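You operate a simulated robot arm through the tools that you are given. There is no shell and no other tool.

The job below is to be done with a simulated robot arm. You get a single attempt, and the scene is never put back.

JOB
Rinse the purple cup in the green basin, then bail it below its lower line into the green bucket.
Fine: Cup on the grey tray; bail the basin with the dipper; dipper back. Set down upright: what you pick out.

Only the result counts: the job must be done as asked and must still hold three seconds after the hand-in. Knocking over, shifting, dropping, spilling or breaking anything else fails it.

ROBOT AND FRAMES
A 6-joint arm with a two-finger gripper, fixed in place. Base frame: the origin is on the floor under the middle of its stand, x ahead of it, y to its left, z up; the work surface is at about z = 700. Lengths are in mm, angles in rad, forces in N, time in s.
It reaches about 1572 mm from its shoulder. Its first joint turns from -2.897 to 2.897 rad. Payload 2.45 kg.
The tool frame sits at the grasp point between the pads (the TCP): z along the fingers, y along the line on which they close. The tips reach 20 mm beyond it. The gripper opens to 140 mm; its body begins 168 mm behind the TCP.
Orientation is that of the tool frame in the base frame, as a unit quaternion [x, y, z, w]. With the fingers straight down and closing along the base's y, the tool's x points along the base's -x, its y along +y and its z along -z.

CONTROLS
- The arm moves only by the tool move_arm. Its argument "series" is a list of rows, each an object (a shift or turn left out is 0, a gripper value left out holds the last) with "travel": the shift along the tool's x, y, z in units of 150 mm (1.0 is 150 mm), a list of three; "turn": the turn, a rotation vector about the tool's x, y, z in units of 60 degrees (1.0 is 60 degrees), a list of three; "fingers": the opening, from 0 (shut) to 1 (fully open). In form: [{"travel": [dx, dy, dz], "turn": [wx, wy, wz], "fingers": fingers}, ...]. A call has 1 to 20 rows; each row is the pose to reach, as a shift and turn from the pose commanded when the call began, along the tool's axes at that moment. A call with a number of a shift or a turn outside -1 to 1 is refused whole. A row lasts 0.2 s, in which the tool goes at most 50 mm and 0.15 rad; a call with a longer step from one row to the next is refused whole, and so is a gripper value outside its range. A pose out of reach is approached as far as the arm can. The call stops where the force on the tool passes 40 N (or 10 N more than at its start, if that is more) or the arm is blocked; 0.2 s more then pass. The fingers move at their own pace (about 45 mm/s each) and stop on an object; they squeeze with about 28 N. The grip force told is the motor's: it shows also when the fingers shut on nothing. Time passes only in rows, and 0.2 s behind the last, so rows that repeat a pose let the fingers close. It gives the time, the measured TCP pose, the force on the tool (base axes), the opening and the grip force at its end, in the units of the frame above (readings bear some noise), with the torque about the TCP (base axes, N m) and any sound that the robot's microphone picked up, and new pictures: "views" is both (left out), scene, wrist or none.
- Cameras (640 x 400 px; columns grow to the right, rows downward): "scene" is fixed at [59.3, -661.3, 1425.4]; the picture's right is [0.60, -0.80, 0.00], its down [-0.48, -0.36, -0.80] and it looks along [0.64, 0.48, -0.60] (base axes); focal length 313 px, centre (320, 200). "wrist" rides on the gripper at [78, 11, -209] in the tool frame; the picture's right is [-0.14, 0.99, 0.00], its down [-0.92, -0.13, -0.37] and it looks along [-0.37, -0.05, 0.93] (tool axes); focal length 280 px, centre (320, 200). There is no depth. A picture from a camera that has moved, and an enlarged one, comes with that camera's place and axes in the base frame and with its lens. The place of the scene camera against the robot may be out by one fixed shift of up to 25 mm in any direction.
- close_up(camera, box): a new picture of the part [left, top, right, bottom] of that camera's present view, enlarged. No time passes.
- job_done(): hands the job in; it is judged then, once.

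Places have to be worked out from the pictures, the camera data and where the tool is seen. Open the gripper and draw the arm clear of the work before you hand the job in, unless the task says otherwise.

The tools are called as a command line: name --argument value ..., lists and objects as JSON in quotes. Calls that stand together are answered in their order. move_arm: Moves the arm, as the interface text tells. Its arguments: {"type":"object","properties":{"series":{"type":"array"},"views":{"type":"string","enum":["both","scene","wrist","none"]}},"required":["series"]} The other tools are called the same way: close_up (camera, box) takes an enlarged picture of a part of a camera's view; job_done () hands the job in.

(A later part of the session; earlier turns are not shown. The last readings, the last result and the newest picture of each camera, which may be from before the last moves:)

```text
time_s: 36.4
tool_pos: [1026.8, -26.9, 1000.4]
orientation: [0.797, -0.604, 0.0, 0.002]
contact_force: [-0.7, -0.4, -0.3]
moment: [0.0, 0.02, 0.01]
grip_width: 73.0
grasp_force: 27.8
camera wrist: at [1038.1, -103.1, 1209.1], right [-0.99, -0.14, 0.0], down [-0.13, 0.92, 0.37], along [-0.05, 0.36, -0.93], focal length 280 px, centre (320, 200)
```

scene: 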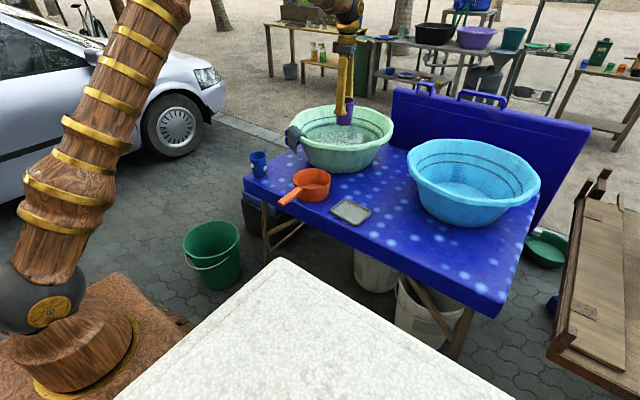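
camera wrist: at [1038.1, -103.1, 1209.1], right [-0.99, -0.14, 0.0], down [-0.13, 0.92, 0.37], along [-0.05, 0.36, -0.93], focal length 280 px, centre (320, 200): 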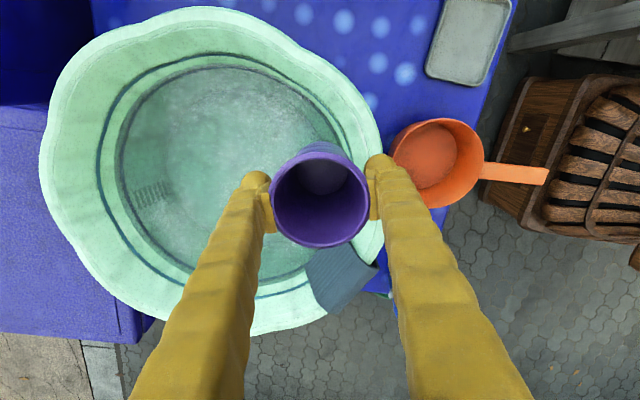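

move_arm --series '[{"travel": [0.02, 0.05, 0], "turn": [0, 0, 0.08]}, {"travel": [0.07, 0.15, 0], "turn": [0, 0, 0.19]}, {"travel": [0.12, 0.27, 0], "turn": [0, 0, 0.31]}, {"travel": [0.18, 0.4, 0], "turn": [0, 0, 0.43]}, {"travel": [0.24, 0.53, 0], "turn": [0, 0, 0.55]}, {"travel": [0.3, 0.66, 0], "turn": [0, 0, 0.67]}, {"travel": [0.36, 0.79, 0], "turn": [0, 0, 0.79]}, {"travel": [0.42, 0.92, 0], "turn": [0, 0, 0.91]}, {"travel": [0.448, 0.992, 0], "turn": [0, 0, 1.0]}]' --views "both"

```text
time_s: 38.4
tool_pos: [903.7, -131.7, 1001.2]
orientation: [-0.388, 0.922, -0.001, -0.001]
contact_force: [0.6, 0.5, -0.7]
moment: [-0.01, 0.01, 0.01]
grip_width: 73.0
grasp_force: 27.4
camera wrist: at [841.6, -178.7, 1210.3], right [-0.61, 0.79, 0.0], down [0.74, 0.57, 0.37], along [0.29, 0.22, -0.93], focal length 280 px, centre (320, 200)
```

scene: 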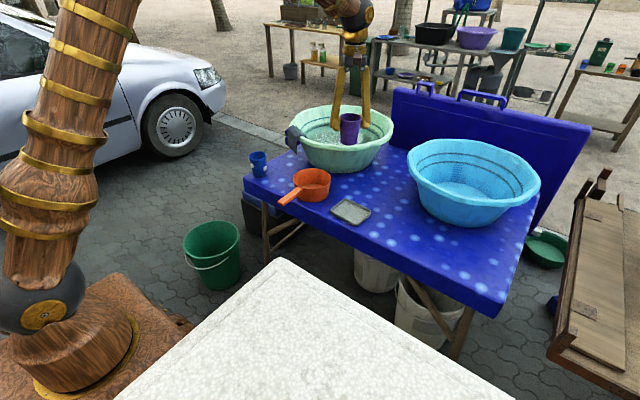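
wrist: 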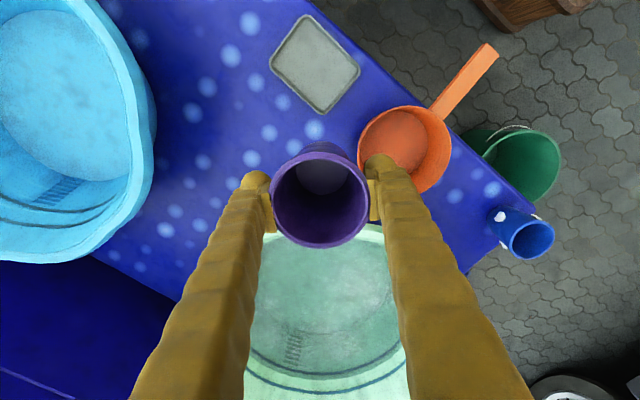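

Tray centre is at about (820,-208). I move above it, square the yaw, and lower to z≈860.

move_arm --series '[{"travel": [0.06, 0, 0.05], "turn": [0, 0, 0.08]}, {"travel": [0.16, 0.01, 0.12], "turn": [0, 0, 0.19]}, {"travel": [0.27, 0.02, 0.22], "turn": [0, 0, 0.31]}, {"travel": [0.38, 0.03, 0.33], "turn": [0, 0, 0.43]}, {"travel": [0.5, 0.035, 0.45], "turn": [0, 0, 0.55]}, {"travel": [0.62, 0.04, 0.58], "turn": [0, 0, 0.67]}, {"travel": [0.71, 0.044, 0.72], "turn": [0, 0, 0.762]}, {"travel": [0.753, 0.044, 0.85], "turn": [0, 0, 0.762]}, {"travel": [0.753, 0.044, 0.94], "turn": [0, 0, 0.762]}, {"travel": [0.753, 0.044, 0.94], "turn": [0, 0, 0.762]}]' --views "both"

close_up --camera "scene" --box '[310, 130, 400, 235]'

```text
time_s: 40.6
tool_pos: [817.0, -205.5, 862.4]
orientation: [0.0, 1.0, -0.002, 0.0]
contact_force: [-0.1, -0.2, -1.0]
moment: [0.0, 0.0, -0.04]
grip_width: 73.0
grasp_force: 28.4
camera wrist: at [738.0, -194.0, 1070.1], right [0.14, 0.99, 0.0], down [0.92, -0.13, 0.37], along [0.37, -0.05, -0.93], focal length 280 px, centre (320, 200)
```

scene: 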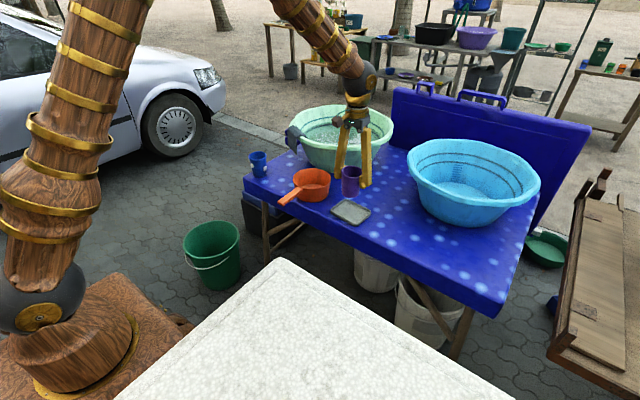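
wrist: 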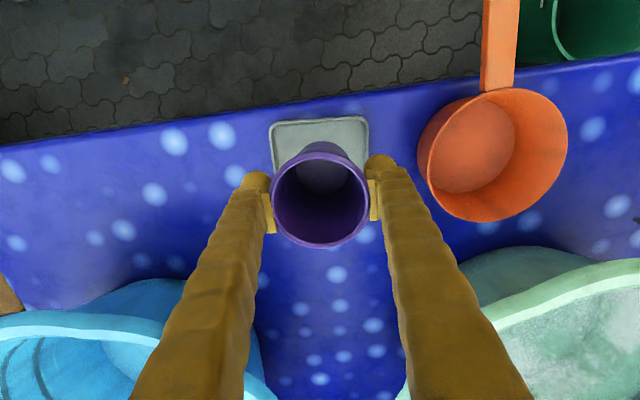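

```text
3.81 times, centred on (355, 182) of scene
camera zoom: at [59.3, -661.3, 1425.4], right [0.6, -0.8, 0.0], down [-0.48, -0.36, -0.8], along [0.64, 0.48, -0.6], focal length 1193 px, centre (187, 267)
```

zoom: 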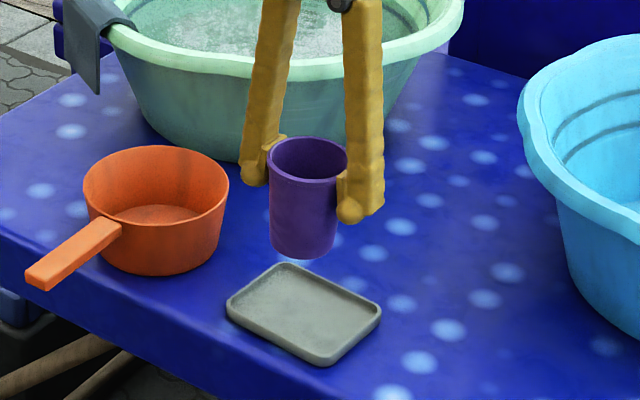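

Cup is centred over the tray. I lower to z≈778, just above expected contact.

move_arm --series '[{"travel": [-0.013, 0, 0.08]}, {"travel": [-0.013, 0, 0.18]}, {"travel": [-0.013, 0, 0.28]}, {"travel": [-0.013, 0, 0.38]}, {"travel": [-0.013, 0, 0.46]}, {"travel": [-0.013, 0, 0.52]}, {"travel": [-0.013, 0, 0.555]}, {"travel": [-0.013, 0, 0.555]}]' --views "both"

close_up --camera "scene" --box '[320, 150, 390, 235]'

```text
time_s: 42.4
tool_pos: [821.7, -207.2, 777.8]
orientation: [0.0, 1.0, -0.002, -0.001]
contact_force: [0.7, -0.3, 0.1]
moment: [0.01, -0.02, 0.02]
grip_width: 72.8
grasp_force: 28.2
camera wrist: at [742.5, -196.1, 986.7], right [0.14, 0.99, 0.0], down [0.92, -0.13, 0.37], along [0.37, -0.05, -0.93], focal length 280 px, centre (320, 200)
```

scene: 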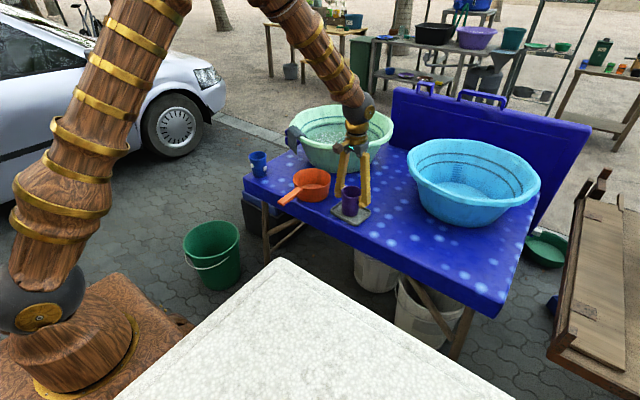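
wrist: 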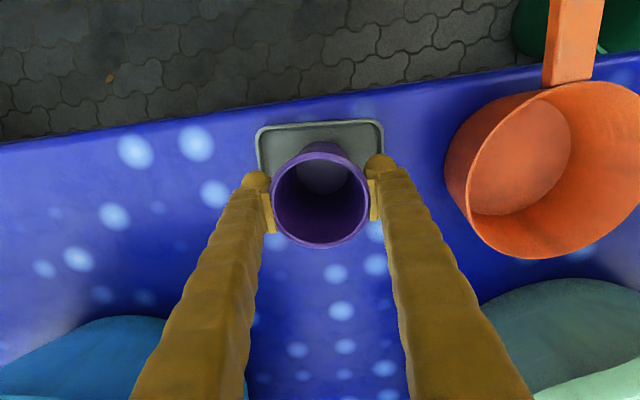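

```text
4.71 times, centred on (355, 192) of scene
camera zoom: at [59.3, -661.3, 1425.4], right [0.6, -0.8, 0.0], down [-0.48, -0.36, -0.8], along [0.64, 0.48, -0.6], focal length 1473 px, centre (155, 235)
```

zoom: 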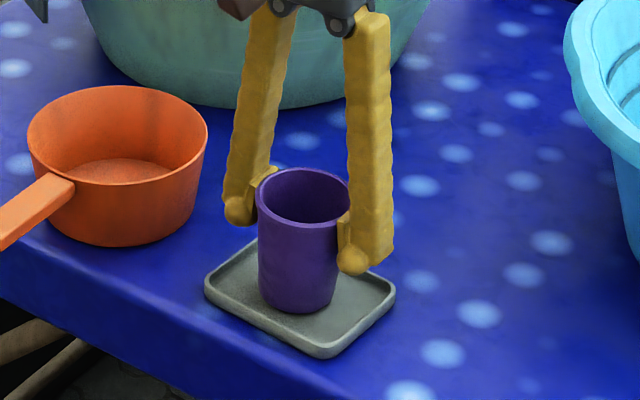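

Cup base is centred just above the tray. I lower 3 mm more and read the force.

move_arm --series '[{"travel": [0, 0, 0.01]}, {"travel": [0, 0, 0.02]}, {"travel": [0, 0, 0.02]}]' --views "none"

move_arm --series '[{"travel": [0, 0, 0.007]}, {"travel": [0, 0, 0.014]}, {"travel": [0, 0, 0.014]}]' --views "none"

```text
time_s: 43.2
tool_pos: [822.3, -206.6, 775.3]
orientation: [0.001, 1.0, -0.002, 0.001]
contact_force: [-0.7, -1.0, 14.3]
moment: [-0.44, 0.14, -0.04]
grip_width: 72.9
grasp_force: 27.9
```

```text
time_s: 44.0
tool_pos: [822.8, -206.9, 773.0]
orientation: [-0.001, 1.0, -0.002, 0.001]
contact_force: [2.9, 6.0, 20.8]
moment: [-0.02, -0.21, 0.07]
grip_width: 73.0
grasp_force: 28.1
```

The cup is firmly on the tray (14–21 N). I ease up 2 mm to relieve the load, then open.

move_arm --series '[{"travel": [0, 0, -0.01]}, {"travel": [0, 0, -0.015]}, {"travel": [0, 0, -0.015]}]' --views "none"

move_arm --series '[{"fingers": 0.6}, {"fingers": 0.7}, {"fingers": 0.8}, {"fingers": 0.85}, {"fingers": 0.85}, {"fingers": 0.85}]' --views "both"

```text
time_s: 44.8
tool_pos: [819.6, -208.1, 774.0]
orientation: [-0.001, 1.0, -0.001, -0.001]
contact_force: [1.7, -0.2, 0.1]
moment: [-0.04, 0.02, -0.02]
grip_width: 73.1
grasp_force: 27.6
```

```text
time_s: 46.2
tool_pos: [820.4, -208.5, 773.5]
orientation: [0.0, 1.0, -0.002, 0.0]
contact_force: [0.6, 0.6, 0.1]
moment: [0.04, -0.02, 0.03]
grip_width: 119.1
grasp_force: 0.0
camera wrist: at [742.1, -195.5, 982.4], right [0.14, 0.99, 0.0], down [0.92, -0.13, 0.37], along [0.37, -0.05, -0.93], focal length 280 px, centre (320, 200)
```

scene: 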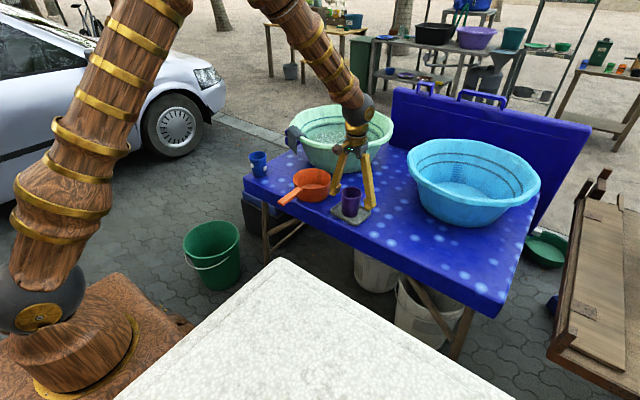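
wrist: 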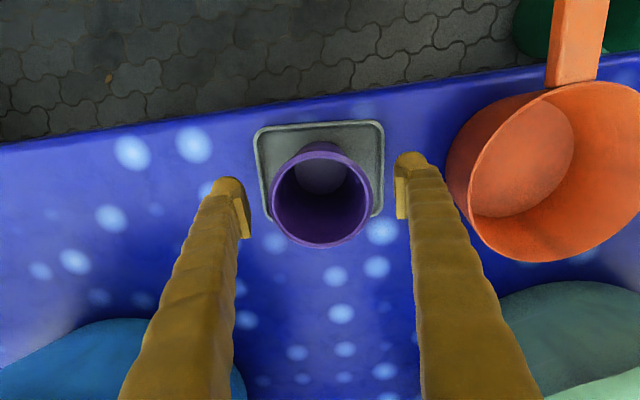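

The cup stands on the tray. I withdraw straight up.

move_arm --series '[{"travel": [0, 0, -0.06]}, {"travel": [0, 0, -0.16]}, {"travel": [0, 0, -0.3]}, {"travel": [0, 0, -0.45]}, {"travel": [0, 0, -0.6]}, {"travel": [0, 0, -0.75]}, {"travel": [0, 0, -0.9]}, {"travel": [0, 0, -1.0]}]' --views "both"

close_up --camera "scene" --box '[270, 160, 400, 240]'

close_up --camera "wrist" --box '[240, 0, 640, 250]'

```text
time_s: 48.0
tool_pos: [820.5, -206.4, 924.9]
orientation: [0.0, 1.0, -0.001, 0.0]
contact_force: [-0.1, 0.0, 0.5]
moment: [0.01, 0.03, -0.01]
grip_width: 118.8
grasp_force: 0.0
camera wrist: at [742.0, -194.5, 1133.4], right [0.14, 0.99, 0.0], down [0.92, -0.13, 0.37], along [0.36, -0.05, -0.93], focal length 280 px, centre (320, 200)
```

scene: 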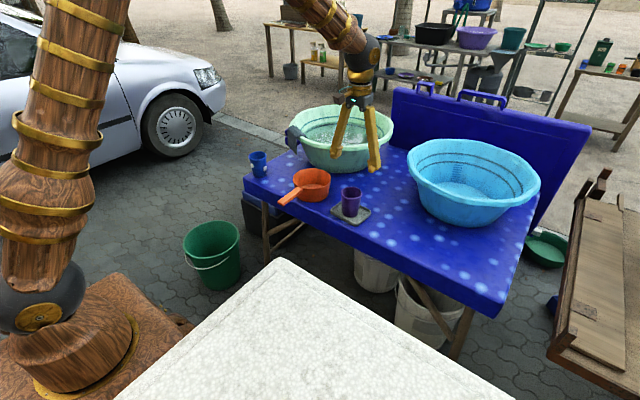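
wrist: 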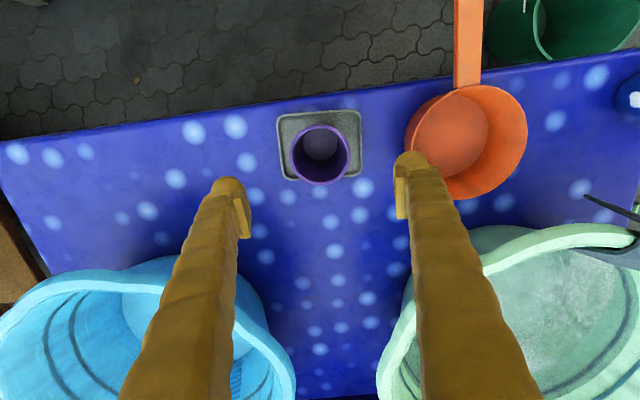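

```text
4.92 times, centred on (335, 200) of scene
camera zoom: at [59.3, -661.3, 1425.4], right [0.6, -0.8, 0.0], down [-0.48, -0.36, -0.8], along [0.64, 0.48, -0.6], focal length 1541 px, centre (246, 200)
```

zoom: 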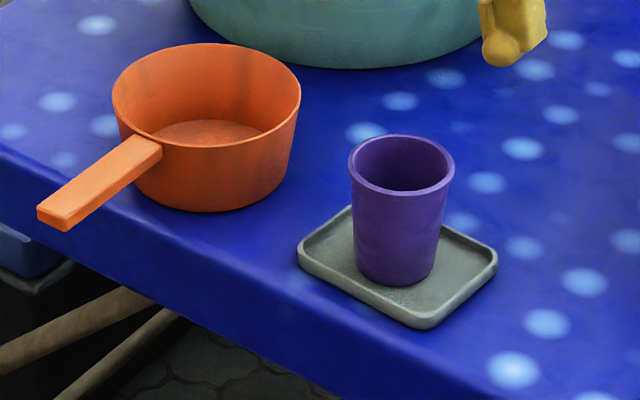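

```text
1.60 times, centred on (440, 125) of wrist
camera zoom: at [742.0, -194.5, 1133.4], right [0.14, 0.99, 0.0], down [0.92, -0.13, 0.37], along [0.36, -0.05, -0.93], focal length 449 px, centre (128, 320)
```

zoom: 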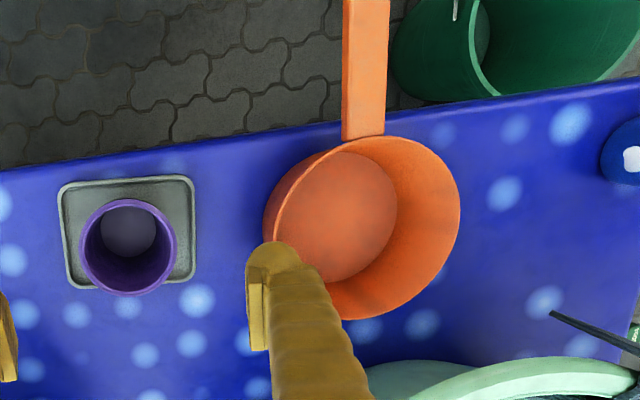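

The cup stands upright and clean on the tray. Next is the dipper: I place its handle along x at y≈-17.5, top at z≈764, running x≈656–764, with bowl centre ≈(832,-16). I move towards it and narrow the fingers.

move_arm --series '[{"travel": [0.06, 0.1, 0], "fingers": 0.7}, {"travel": [0.15, 0.25, 0], "fingers": 0.6}, {"travel": [0.25, 0.42, 0]}, {"travel": [0.35, 0.6, 0]}, {"travel": [0.44, 0.78, 0]}, {"travel": [0.523, 0.92, 0]}, {"travel": [0.523, 1.0, 0]}, {"travel": [0.523, 1.0, 0]}]' --views "wrist"

```text
time_s: 49.8
tool_pos: [744.1, -57.3, 924.6]
orientation: [0.0, 1.0, -0.002, -0.001]
contact_force: [0.2, -0.2, -0.9]
moment: [0.0, -0.01, 0.0]
grip_width: 84.2
grasp_force: 0.1
camera wrist: at [665.5, -45.0, 1132.9], right [0.14, 0.99, 0.0], down [0.92, -0.13, 0.37], along [0.37, -0.05, -0.93], focal length 280 px, centre (320, 200)
```

wrist: 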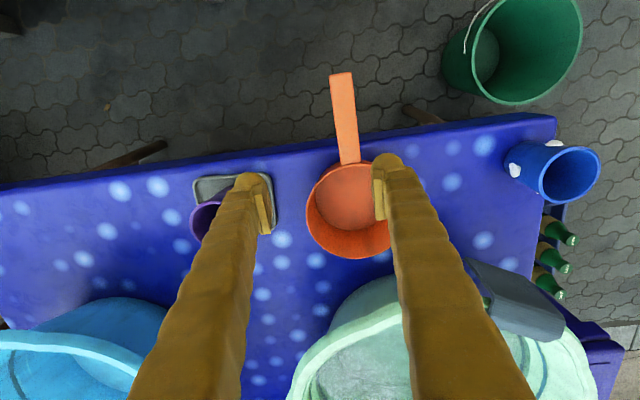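

Handle confirmed at y≈-17.3. I centre over it near its root (x≈743) and start descending.

move_arm --series '[{"travel": [0.003, 0.08, 0.03]}, {"travel": [0.006, 0.18, 0.12]}, {"travel": [0.01, 0.267, 0.24]}, {"travel": [0.01, 0.267, 0.38]}, {"travel": [0.01, 0.267, 0.52]}, {"travel": [0.01, 0.267, 0.64]}, {"travel": [0.01, 0.267, 0.7]}, {"travel": [0.01, 0.267, 0.7]}]' --views "both"

close_up --camera "scene" --box '[260, 130, 360, 220]'

```text
time_s: 51.6
tool_pos: [740.6, -17.6, 820.1]
orientation: [0.0, 1.0, -0.001, 0.0]
contact_force: [0.2, -0.8, -0.5]
moment: [0.0, 0.01, -0.02]
grip_width: 83.9
grasp_force: 0.1
camera wrist: at [662.1, -5.8, 1028.1], right [0.14, 0.99, 0.0], down [0.92, -0.13, 0.37], along [0.37, -0.05, -0.93], focal length 280 px, centre (320, 200)
```

scene: 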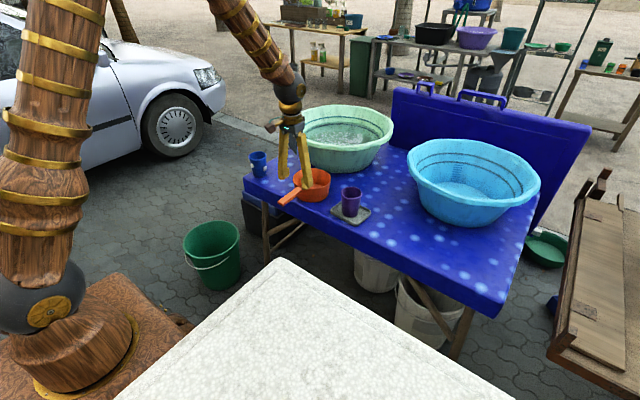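
wrist: 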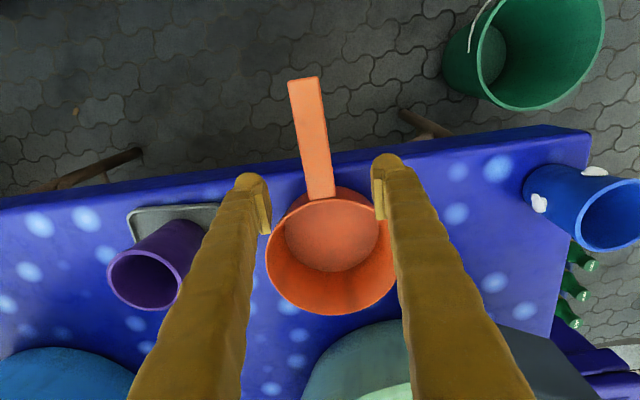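

```text
4.44 times, centred on (310, 175) of scene
camera zoom: at [59.3, -661.3, 1425.4], right [0.6, -0.8, 0.0], down [-0.48, -0.36, -0.8], along [0.64, 0.48, -0.6], focal length 1391 px, centre (364, 311)
```

zoom: 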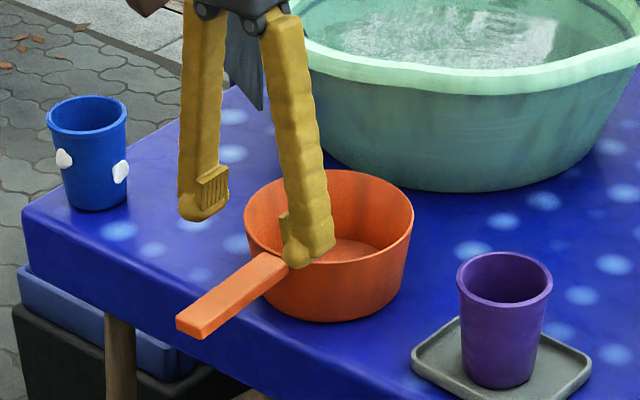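

Aligned with the handle. I descend to z≈756 so the pads straddle the handle, staying just clear of the bowl.

move_arm --series '[{"travel": [-0.016, 0, 0.08]}, {"travel": [-0.016, 0, 0.18]}, {"travel": [-0.016, 0, 0.28]}, {"travel": [-0.016, 0, 0.37]}, {"travel": [-0.016, 0, 0.427]}, {"travel": [-0.016, 0, 0.427]}]' --views "both"

close_up --camera "scene" --box '[260, 130, 360, 220]'

close_up --camera "wrist" --box '[220, 100, 420, 260]'

```text
time_s: 53.0
tool_pos: [742.7, -18.7, 755.8]
orientation: [0.0, 1.0, -0.002, 0.0]
contact_force: [-0.1, -0.4, -0.3]
moment: [0.02, -0.01, -0.01]
grip_width: 84.1
grasp_force: 0.1
camera wrist: at [663.9, -7.0, 963.9], right [0.14, 0.99, 0.0], down [0.92, -0.13, 0.37], along [0.37, -0.05, -0.93], focal length 280 px, centre (320, 200)
```

scene: 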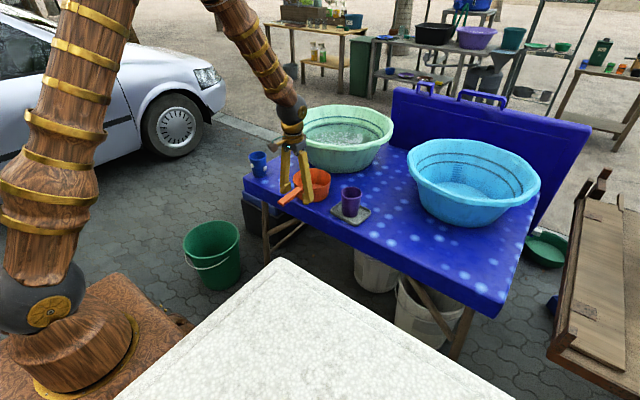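
wrist: 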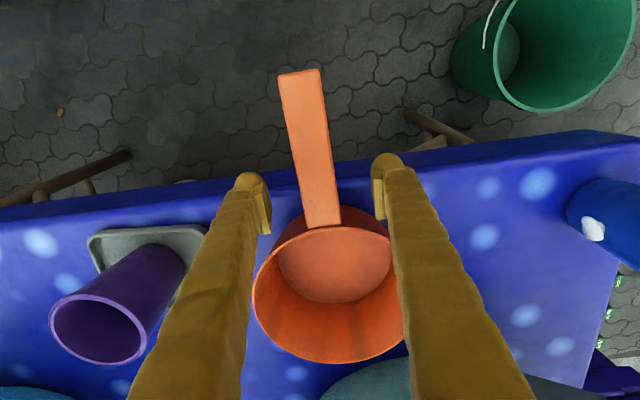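

```text
4.44 times, centred on (310, 175) of scene
camera zoom: at [59.3, -661.3, 1425.4], right [0.6, -0.8, 0.0], down [-0.48, -0.36, -0.8], along [0.64, 0.48, -0.6], focal length 1391 px, centre (364, 311)
```

zoom: 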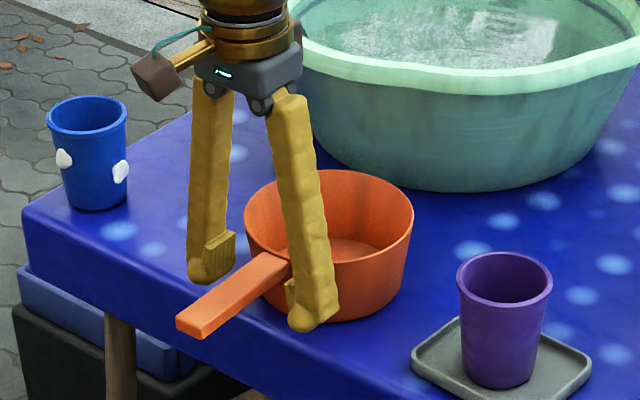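

```text
2.50 times, centred on (320, 180) of wrist
camera zoom: at [663.9, -7.0, 963.9], right [0.14, 0.99, 0.0], down [0.92, -0.13, 0.37], along [0.37, -0.05, -0.93], focal length 701 px, centre (320, 250)
```

zoom: 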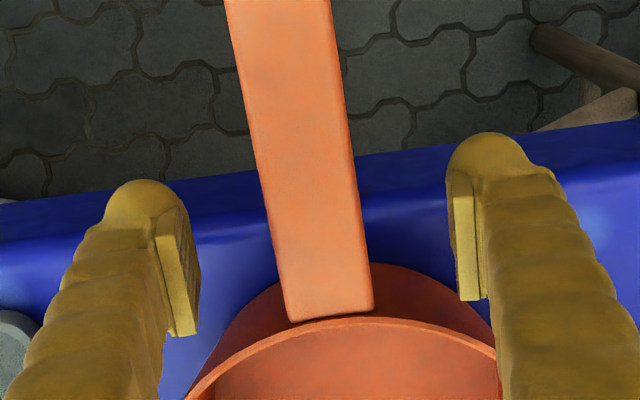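

The handle is centred between the pads. I close the gripper on it.

move_arm --series '[{"fingers": 0.45}, {"fingers": 0.3}, {"fingers": 0.15}, {"fingers": 0.05}, {"fingers": 0.0}, {"fingers": 0.0}, {"fingers": 0.0}]' --views "wrist"

```text
time_s: 54.6
tool_pos: [741.5, -19.0, 755.6]
orientation: [0.0, 1.0, -0.002, 0.0]
contact_force: [-0.2, -1.0, 0.4]
moment: [0.04, 0.01, -0.01]
grip_width: 24.1
grasp_force: 28.1
camera wrist: at [664.0, -7.0, 964.1], right [0.14, 0.99, 0.0], down [0.92, -0.13, 0.37], along [0.37, -0.05, -0.93], focal length 280 px, centre (320, 200)
```

wrist: 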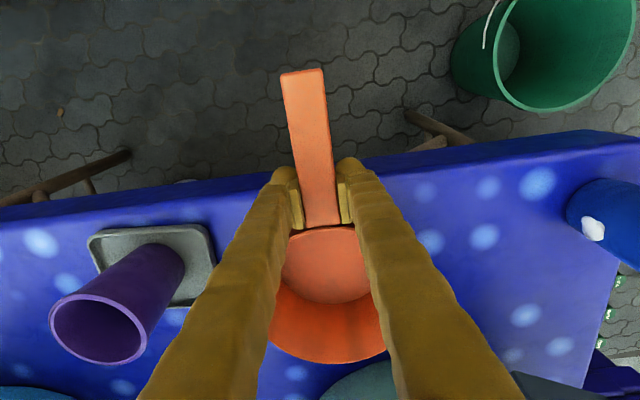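

Gripped at 24 mm. I lift slightly and check the load and whether the bowl stays level.

move_arm --series '[{"travel": [0, 0, -0.03]}, {"travel": [0, 0, -0.08]}, {"travel": [0, 0, -0.15]}, {"travel": [0, 0, -0.24]}, {"travel": [0, 0, -0.34]}, {"travel": [0, 0, -0.34]}]' --views "both"

close_up --camera "scene" --box '[260, 110, 360, 220]'

```text
time_s: 56.0
tool_pos: [744.8, -17.9, 806.6]
orientation: [0.001, 1.0, -0.001, 0.0]
contact_force: [-0.1, 0.0, -1.3]
moment: [0.0, 0.09, 0.01]
grip_width: 24.0
grasp_force: 27.9
camera wrist: at [665.7, -6.2, 1014.8], right [0.14, 0.99, 0.0], down [0.92, -0.13, 0.37], along [0.36, -0.05, -0.93], focal length 280 px, centre (320, 200)
```

scene: 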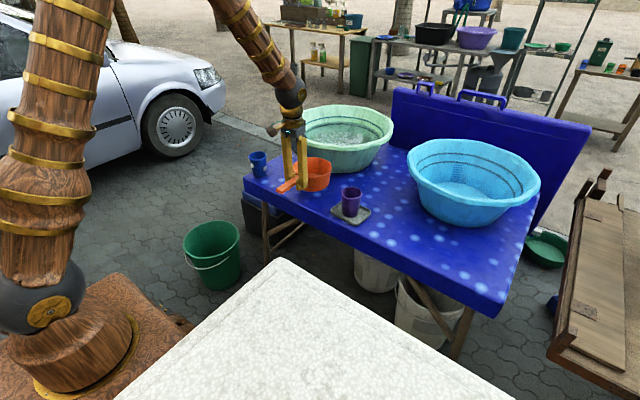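
wrist: 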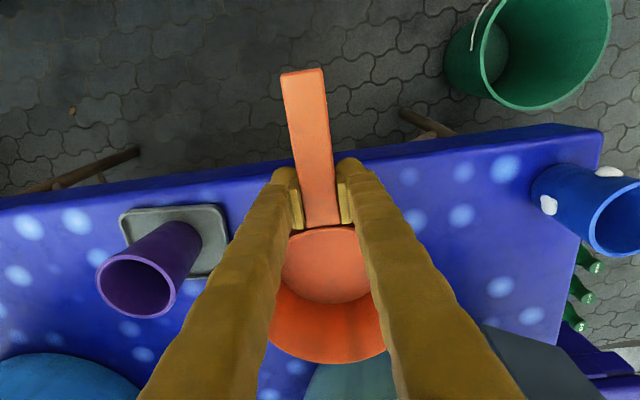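

```text
3.64 times, centred on (310, 165) of scene
camera zoom: at [59.3, -661.3, 1425.4], right [0.6, -0.8, 0.0], down [-0.48, -0.36, -0.8], along [0.64, 0.48, -0.6], focal length 1138 px, centre (356, 327)
```

zoom: 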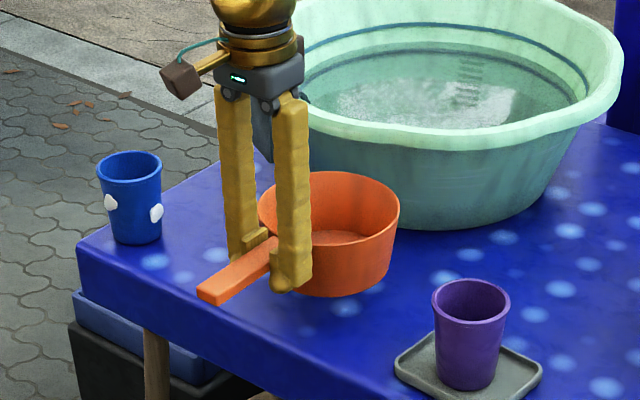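

The dipper lifts level and steady (about 130 g). I raise it clear of the basin rim first.

move_arm --series '[{"travel": [0, 0, -0.06]}, {"travel": [0, 0, -0.16]}, {"travel": [0, 0.02, -0.3]}, {"travel": [0, 0.06, -0.46]}, {"travel": [0, 0.12, -0.62]}, {"travel": [0, 0.2, -0.78]}, {"travel": [0, 0.28, -0.92]}, {"travel": [0, 0.33, -1.0]}]' --views "none"

move_arm --series '[{"travel": [-0.05, 0.01, 0]}, {"travel": [-0.15, 0.03, 0]}, {"travel": [-0.3, 0.06, 0]}, {"travel": [-0.46, 0.09, 0]}, {"travel": [-0.62, 0.12, 0]}, {"travel": [-0.78, 0.15, 0]}, {"travel": [-0.92, 0.18, 0]}, {"travel": [-1.0, 0.2, 0]}]' --views "both"

```text
time_s: 57.8
tool_pos: [743.0, 33.2, 957.8]
orientation: [0.0, 1.0, -0.003, 0.001]
contact_force: [0.3, 0.4, -1.9]
moment: [0.0, 0.11, -0.06]
grip_width: 23.8
grasp_force: 28.1
```

```text
time_s: 59.6
tool_pos: [893.0, 62.2, 956.1]
orientation: [0.0, 1.0, -0.001, 0.0]
contact_force: [0.3, 0.8, -0.8]
moment: [0.01, 0.08, 0.01]
grip_width: 24.2
grasp_force: 28.0
camera wrist: at [814.7, 74.9, 1163.7], right [0.14, 0.99, 0.0], down [0.92, -0.13, 0.37], along [0.37, -0.05, -0.93], focal length 280 px, centre (320, 200)
```

scene: 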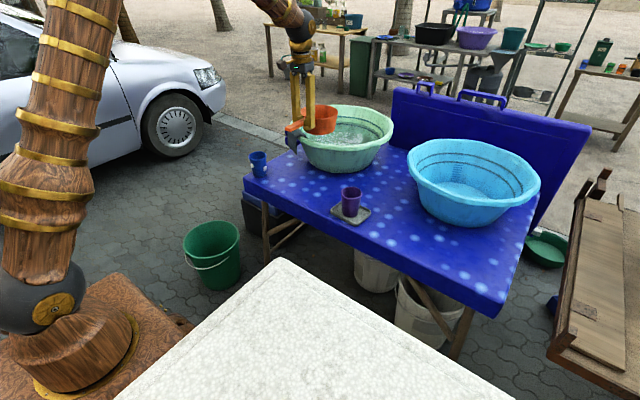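
wrist: 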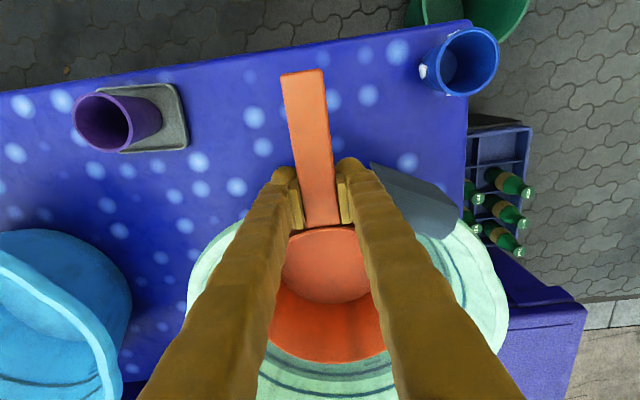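

Holding level over the near rim. I continue forward to x≈1100, then pitch the bowl's far lip down 25° above the water.

move_arm --series '[{"travel": [-0.05, 0, 0]}, {"travel": [-0.15, 0, 0]}, {"travel": [-0.3, 0, 0]}, {"travel": [-0.46, 0, 0]}, {"travel": [-0.62, 0, 0]}, {"travel": [-0.78, 0, 0]}, {"travel": [-0.92, 0, 0]}, {"travel": [-1.0, 0, 0]}]' --views "none"

move_arm --series '[{"travel": [-0.05, 0, 0], "turn": [0, 0.05, 0]}, {"travel": [-0.12, 0, 0], "turn": [0, 0.12, 0]}, {"travel": [-0.2, 0, 0], "turn": [0, 0.2, 0]}, {"travel": [-0.28, 0, 0], "turn": [0, 0.28, 0]}, {"travel": [-0.34, 0, 0], "turn": [0, 0.35, 0]}, {"travel": [-0.38, 0, 0], "turn": [0, 0.417, 0]}, {"travel": [-0.38, 0, 0], "turn": [0, 0.417, 0]}]' --views "both"

```text
time_s: 61.4
tool_pos: [1043.8, 63.1, 956.9]
orientation: [-0.001, 1.0, -0.002, 0.0]
contact_force: [0.1, 0.0, -1.1]
moment: [0.01, 0.1, 0.0]
grip_width: 24.0
grasp_force: 28.1
```

```text
time_s: 63.0
tool_pos: [1089.1, 62.0, 952.3]
orientation: [0.001, 0.977, -0.002, -0.215]
contact_force: [-0.4, -0.1, -0.7]
moment: [0.02, 0.07, 0.0]
grip_width: 24.0
grasp_force: 28.0
out of reach, approached as far as the arm can: row 6, 7
camera wrist: at [1104.7, 73.8, 1173.8], right [0.12, 0.99, -0.06], down [0.99, -0.13, -0.05], along [-0.06, -0.05, -1.0], focal length 280 px, centre (320, 200)
```

scene: 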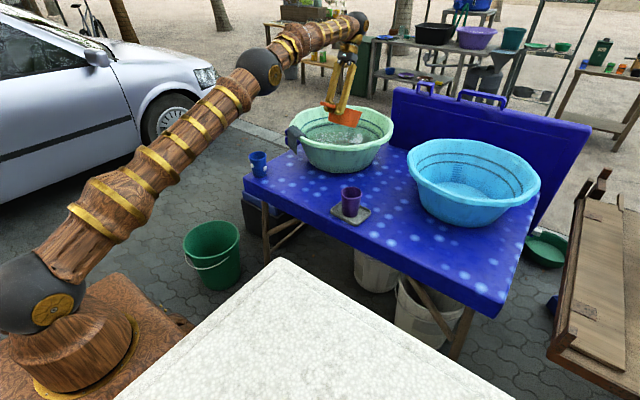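
wrist: 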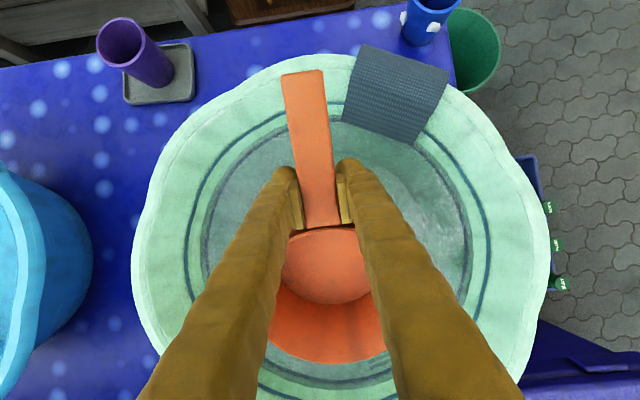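

Pitch of ~25° reached near the reach limit; lower down it is within reach. I ease back slightly in x and lower until the lip is near the water surface (TCP z≈845).

move_arm --series '[{"travel": [-0.02, 0, 0.06]}, {"travel": [-0.05, 0, 0.15]}, {"travel": [-0.08, 0, 0.26]}, {"travel": [-0.115, 0, 0.37]}, {"travel": [-0.15, 0, 0.48]}, {"travel": [-0.185, 0, 0.59]}, {"travel": [-0.215, 0, 0.685]}, {"travel": [-0.215, 0, 0.685]}]' --views "both"

close_up --camera "scene" --box '[280, 80, 410, 180]'

close_up --camera "wrist" --box '[180, 160, 460, 400]'

```text
time_s: 64.8
tool_pos: [1073.7, 60.1, 845.6]
orientation: [0.001, 0.976, -0.001, -0.216]
contact_force: [0.4, 0.4, -6.4]
moment: [0.03, 0.33, 0.01]
grip_width: 23.8
grasp_force: 27.8
camera wrist: at [1091.0, 73.5, 1067.4], right [0.12, 0.99, -0.06], down [0.99, -0.13, -0.06], along [-0.06, -0.05, -1.0], focal length 280 px, centre (320, 200)
```

scene: 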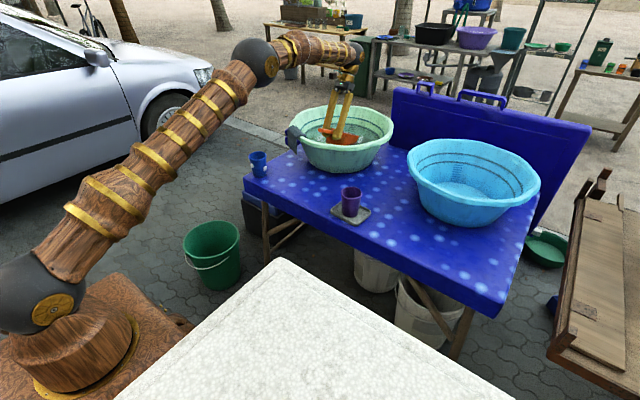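
wrist: 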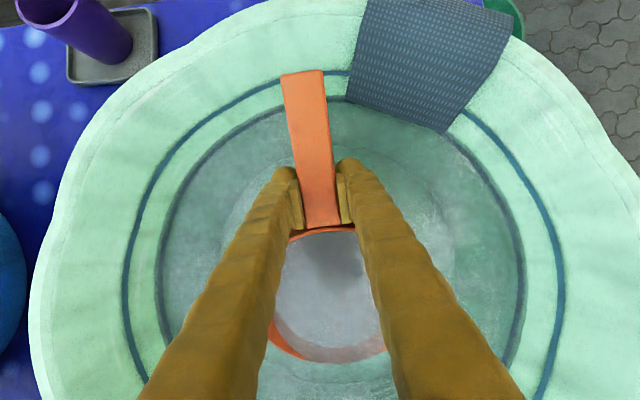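

```text
4.00 times, centred on (345, 130) of scene
camera zoom: at [59.3, -661.3, 1425.4], right [0.6, -0.8, 0.0], down [-0.48, -0.36, -0.8], along [0.64, 0.48, -0.6], focal length 1252 px, centre (220, 480)
```

zoom: 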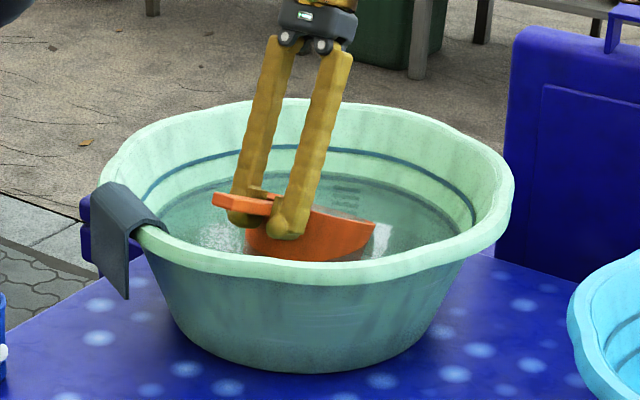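

```text
1.67 times, centred on (320, 280) of wrist
camera zoom: at [1091.0, 73.5, 1067.4], right [0.12, 0.99, -0.06], down [0.99, -0.13, -0.06], along [-0.06, -0.05, -1.0], focal length 467 px, centre (320, 67)
```

zoom: 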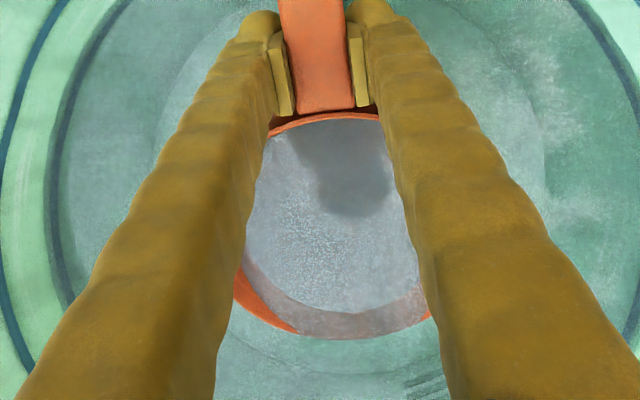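

The lip is already a few mm under and the bowl holds about 0.5 kg of water (force -6.4 N). I level the dipper slowly while rising a little, and check the grip.

move_arm --series '[{"turn": [0, -0.03, 0]}, {"travel": [0.003, 0, -0.006], "turn": [0, -0.08, 0]}, {"travel": [0.008, 0, -0.018], "turn": [0, -0.13, 0]}, {"travel": [0.014, 0, -0.03], "turn": [0, -0.18, 0]}, {"travel": [0.022, 0, -0.048], "turn": [0, -0.23, 0]}, {"travel": [0.03, 0, -0.065], "turn": [0, -0.28, 0]}, {"travel": [0.038, 0, -0.082], "turn": [0, -0.33, 0]}, {"travel": [0.046, 0, -0.1], "turn": [0, -0.37, 0]}, {"travel": [0.052, 0, -0.112], "turn": [0, -0.4, 0]}, {"travel": [0.056, 0, -0.12], "turn": [0, -0.413, 0]}, {"travel": [0.056, 0, -0.12], "turn": [0, -0.413, 0]}]' --views "both"

close_up --camera "scene" --box '[280, 80, 410, 180]'

```text
time_s: 67.2
tool_pos: [1073.9, 61.0, 865.6]
orientation: [0.001, 1.0, -0.001, -0.002]
contact_force: [-0.4, 0.7, -6.5]
moment: [-0.01, 0.47, -0.04]
grip_width: 24.1
grasp_force: 28.1
camera wrist: at [996.1, 73.7, 1074.6], right [0.14, 0.99, 0.0], down [0.92, -0.13, 0.37], along [0.36, -0.05, -0.93], focal length 280 px, centre (320, 200)
```

scene: 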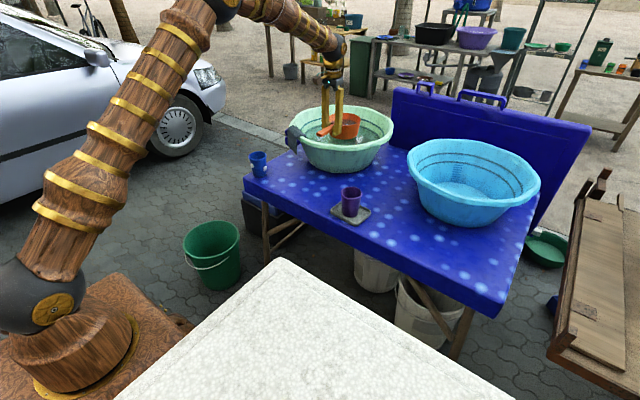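
wrist: 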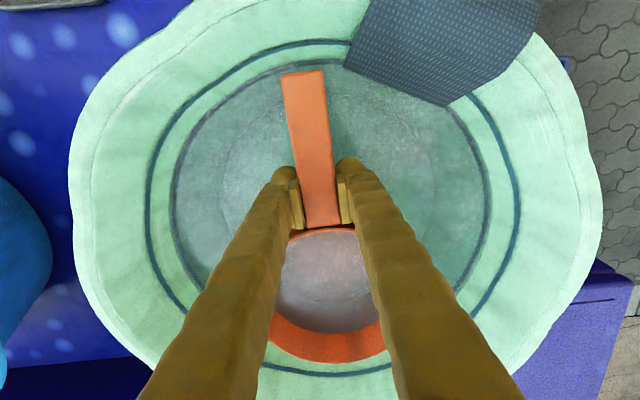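

```text
4.00 times, centred on (345, 130) of scene
camera zoom: at [59.3, -661.3, 1425.4], right [0.6, -0.8, 0.0], down [-0.48, -0.36, -0.8], along [0.64, 0.48, -0.6], focal length 1252 px, centre (220, 480)
```

zoom: 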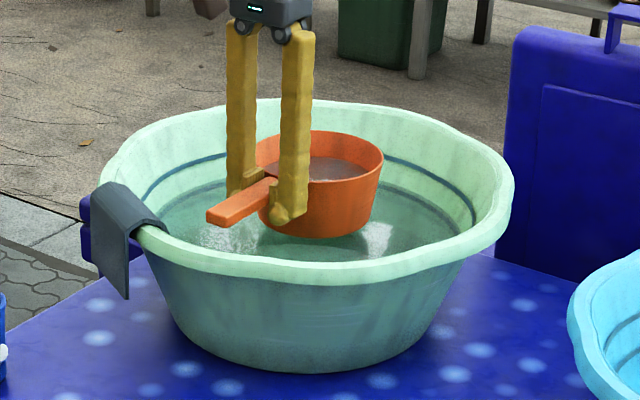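

The dipper holds about 0.53 kg level with ~25 mm freeboard and the grip isn't slipping. I raise it clear of the rim, then carry it level towards the bucket.

move_arm --series '[{"travel": [0, 0, -0.03]}, {"travel": [0, 0, -0.1]}, {"travel": [0, 0, -0.2]}, {"travel": [0, 0, -0.32]}, {"travel": [0, 0, -0.44]}, {"travel": [0, 0, -0.56]}, {"travel": [0, 0, -0.67]}, {"travel": [0, 0, -0.74]}, {"travel": [0, 0, -0.77]}]' --views "wrist"

move_arm --series '[{"travel": [0.026, 0.023, 0]}, {"travel": [0.087, 0.077, 0]}, {"travel": [0.18, 0.16, 0]}, {"travel": [0.295, 0.26, 0]}, {"travel": [0.416, 0.37, 0]}, {"travel": [0.54, 0.475, 0]}, {"travel": [0.66, 0.58, 0]}, {"travel": [0.763, 0.675, 0]}, {"travel": [0.832, 0.736, 0]}, {"travel": [0.867, 0.767, 0]}]' --views "wrist"

```text
time_s: 69.2
tool_pos: [1072.8, 63.3, 981.4]
orientation: [0.001, 1.0, -0.002, -0.002]
contact_force: [-0.2, 0.1, -6.2]
moment: [-0.01, 0.41, -0.02]
grip_width: 24.0
grasp_force: 28.4
camera wrist: at [996.1, 74.7, 1191.2], right [0.14, 0.99, 0.0], down [0.92, -0.13, 0.37], along [0.36, -0.05, -0.93], focal length 280 px, centre (320, 200)
```

wrist: 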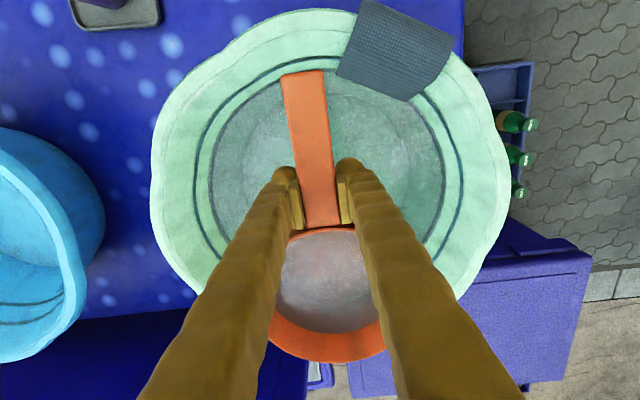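

```text
time_s: 71.4
tool_pos: [945.2, 177.5, 981.3]
orientation: [0.0, 1.0, -0.002, -0.002]
contact_force: [0.7, 0.3, -6.8]
moment: [0.0, 0.45, 0.02]
grip_width: 24.1
grasp_force: 28.3
camera wrist: at [866.8, 189.1, 1190.2], right [0.14, 0.99, 0.0], down [0.92, -0.13, 0.37], along [0.36, -0.05, -0.93], focal length 280 px, centre (320, 200)
```

wrist: 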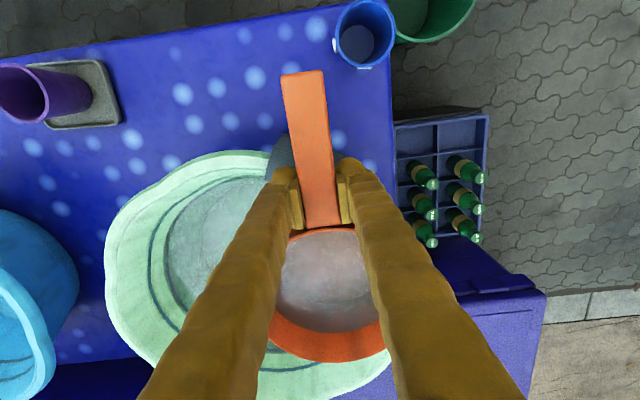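

Water is steady in the bowl. I continue the level carry.

move_arm --series '[{"travel": [0.026, 0.023, 0]}, {"travel": [0.087, 0.077, 0]}, {"travel": [0.18, 0.16, 0]}, {"travel": [0.295, 0.26, 0]}, {"travel": [0.416, 0.37, 0]}, {"travel": [0.54, 0.475, 0]}, {"travel": [0.66, 0.58, 0]}, {"travel": [0.763, 0.675, 0]}, {"travel": [0.832, 0.736, 0]}, {"travel": [0.867, 0.767, 0]}]' --views "none"

move_arm --series '[{"travel": [0.026, 0.023, 0]}, {"travel": [0.087, 0.077, 0]}, {"travel": [0.18, 0.16, 0]}, {"travel": [0.295, 0.26, 0]}, {"travel": [0.416, 0.37, 0]}, {"travel": [0.54, 0.475, 0]}, {"travel": [0.66, 0.58, 0]}, {"travel": [0.763, 0.675, 0]}, {"travel": [0.832, 0.736, 0]}, {"travel": [0.867, 0.767, 0]}]' --views "both"

```text
time_s: 73.6
tool_pos: [814.2, 294.6, 981.1]
orientation: [0.0, 1.0, -0.002, -0.001]
contact_force: [0.4, 0.4, -6.9]
moment: [0.02, 0.45, 0.03]
grip_width: 23.8
grasp_force: 28.3
```

```text
time_s: 75.8
tool_pos: [683.2, 408.3, 983.2]
orientation: [0.0, 1.0, -0.002, -0.002]
contact_force: [0.6, -0.2, -6.3]
moment: [0.01, 0.45, 0.0]
grip_width: 24.0
grasp_force: 27.8
camera wrist: at [606.2, 420.6, 1190.9], right [0.14, 0.99, 0.0], down [0.92, -0.13, 0.37], along [0.36, -0.05, -0.93], focal length 280 px, centre (320, 200)
```

scene: 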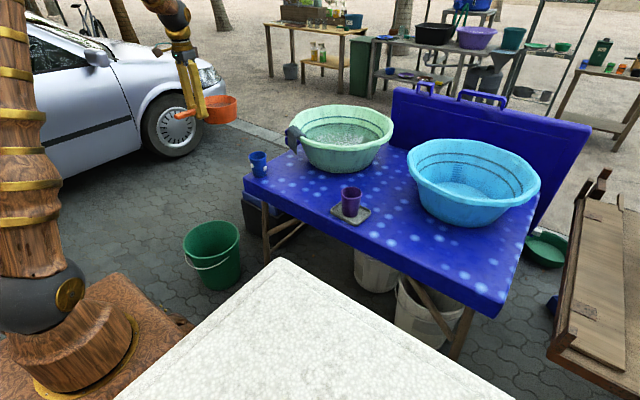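
wrist: 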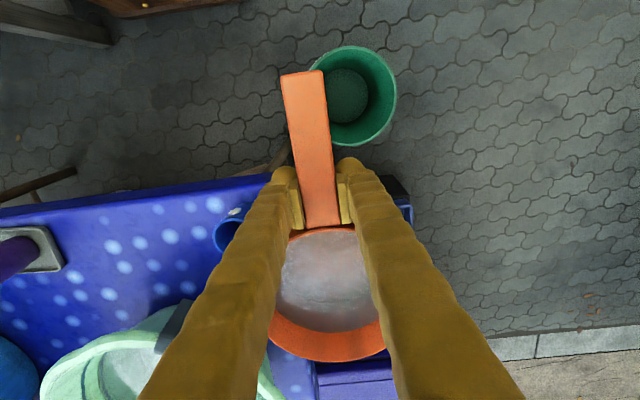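

Now clear of the table; I continue over the bucket while descending.

move_arm --series '[{"travel": [0.026, 0.023, 0.03]}, {"travel": [0.087, 0.077, 0.1]}, {"travel": [0.18, 0.16, 0.21]}, {"travel": [0.295, 0.26, 0.34]}, {"travel": [0.416, 0.37, 0.48]}, {"travel": [0.54, 0.475, 0.62]}, {"travel": [0.66, 0.58, 0.76]}, {"travel": [0.763, 0.675, 0.88]}, {"travel": [0.832, 0.736, 0.96]}, {"travel": [0.867, 0.767, 1.0]}]' --views "both"

```text
time_s: 78.0
tool_pos: [553.9, 519.9, 832.9]
orientation: [0.001, 1.0, -0.002, -0.001]
contact_force: [-0.8, -0.4, -6.6]
moment: [0.01, 0.43, 0.01]
grip_width: 24.1
grasp_force: 28.3
camera wrist: at [474.9, 532.1, 1041.3], right [0.14, 0.99, 0.0], down [0.92, -0.13, 0.37], along [0.36, -0.05, -0.93], focal length 280 px, centre (320, 200)
```

scene: 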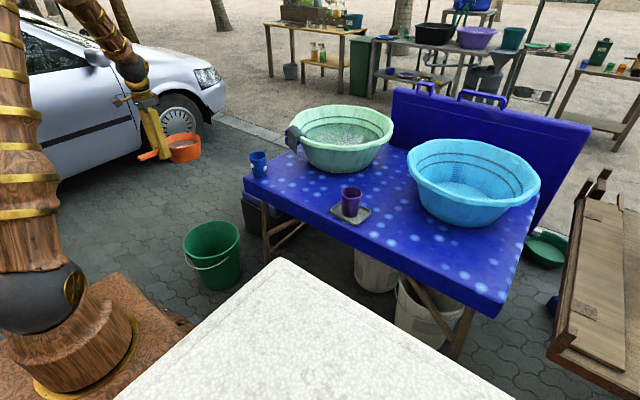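
wrist: 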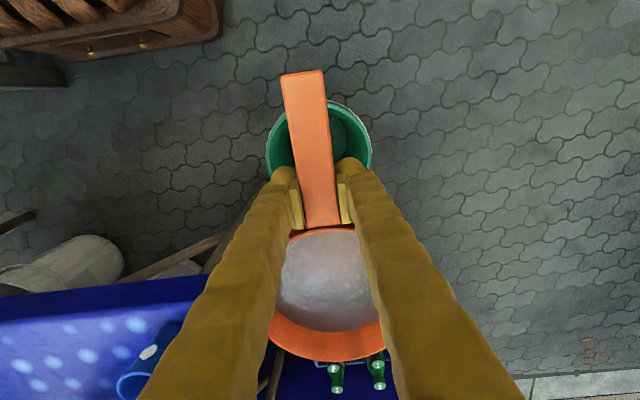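

The bowl is over the bucket, which I now place at about (638,510), radius 140, rim z≈300. I descend level.

move_arm --series '[{"travel": [0, 0, 0.03]}, {"travel": [0, 0, 0.1]}, {"travel": [0, 0, 0.22]}, {"travel": [0, 0, 0.36]}, {"travel": [0, 0, 0.51]}, {"travel": [0, 0, 0.66]}, {"travel": [0, 0, 0.8]}, {"travel": [0, 0, 0.91]}, {"travel": [0, 0, 0.98]}, {"travel": [0, 0, 1.0]}]' --views "none"

move_arm --series '[{"travel": [0, 0, 0.03]}, {"travel": [0, 0, 0.1]}, {"travel": [0, 0, 0.22]}, {"travel": [0, 0, 0.36]}, {"travel": [0, 0, 0.51]}, {"travel": [0, 0, 0.66]}, {"travel": [0, 0, 0.8]}, {"travel": [0, 0, 0.91]}, {"travel": [0, 0, 0.98]}, {"travel": [0, 0, 1.0]}]' --views "both"

```text
time_s: 80.2
tool_pos: [552.8, 521.3, 682.0]
orientation: [0.001, 1.0, -0.002, -0.002]
contact_force: [0.3, 0.5, -6.3]
moment: [0.03, 0.43, -0.01]
grip_width: 23.9
grasp_force: 27.9
```

```text
time_s: 82.4
tool_pos: [551.8, 520.3, 531.0]
orientation: [0.0, 1.0, -0.002, -0.002]
contact_force: [0.9, 0.2, -5.6]
moment: [0.0, 0.42, 0.01]
grip_width: 23.9
grasp_force: 28.4
camera wrist: at [474.1, 532.0, 739.5], right [0.14, 0.99, 0.0], down [0.92, -0.13, 0.37], along [0.36, -0.05, -0.93], focal length 280 px, centre (320, 200)
```

scene: 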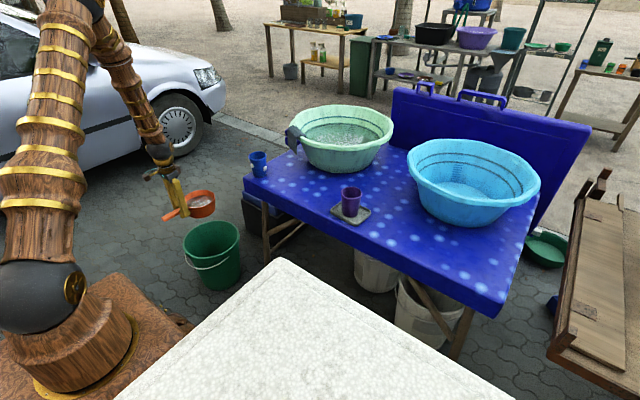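
wrist: 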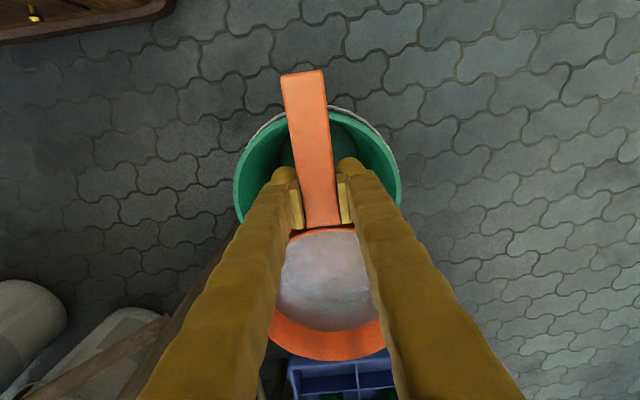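

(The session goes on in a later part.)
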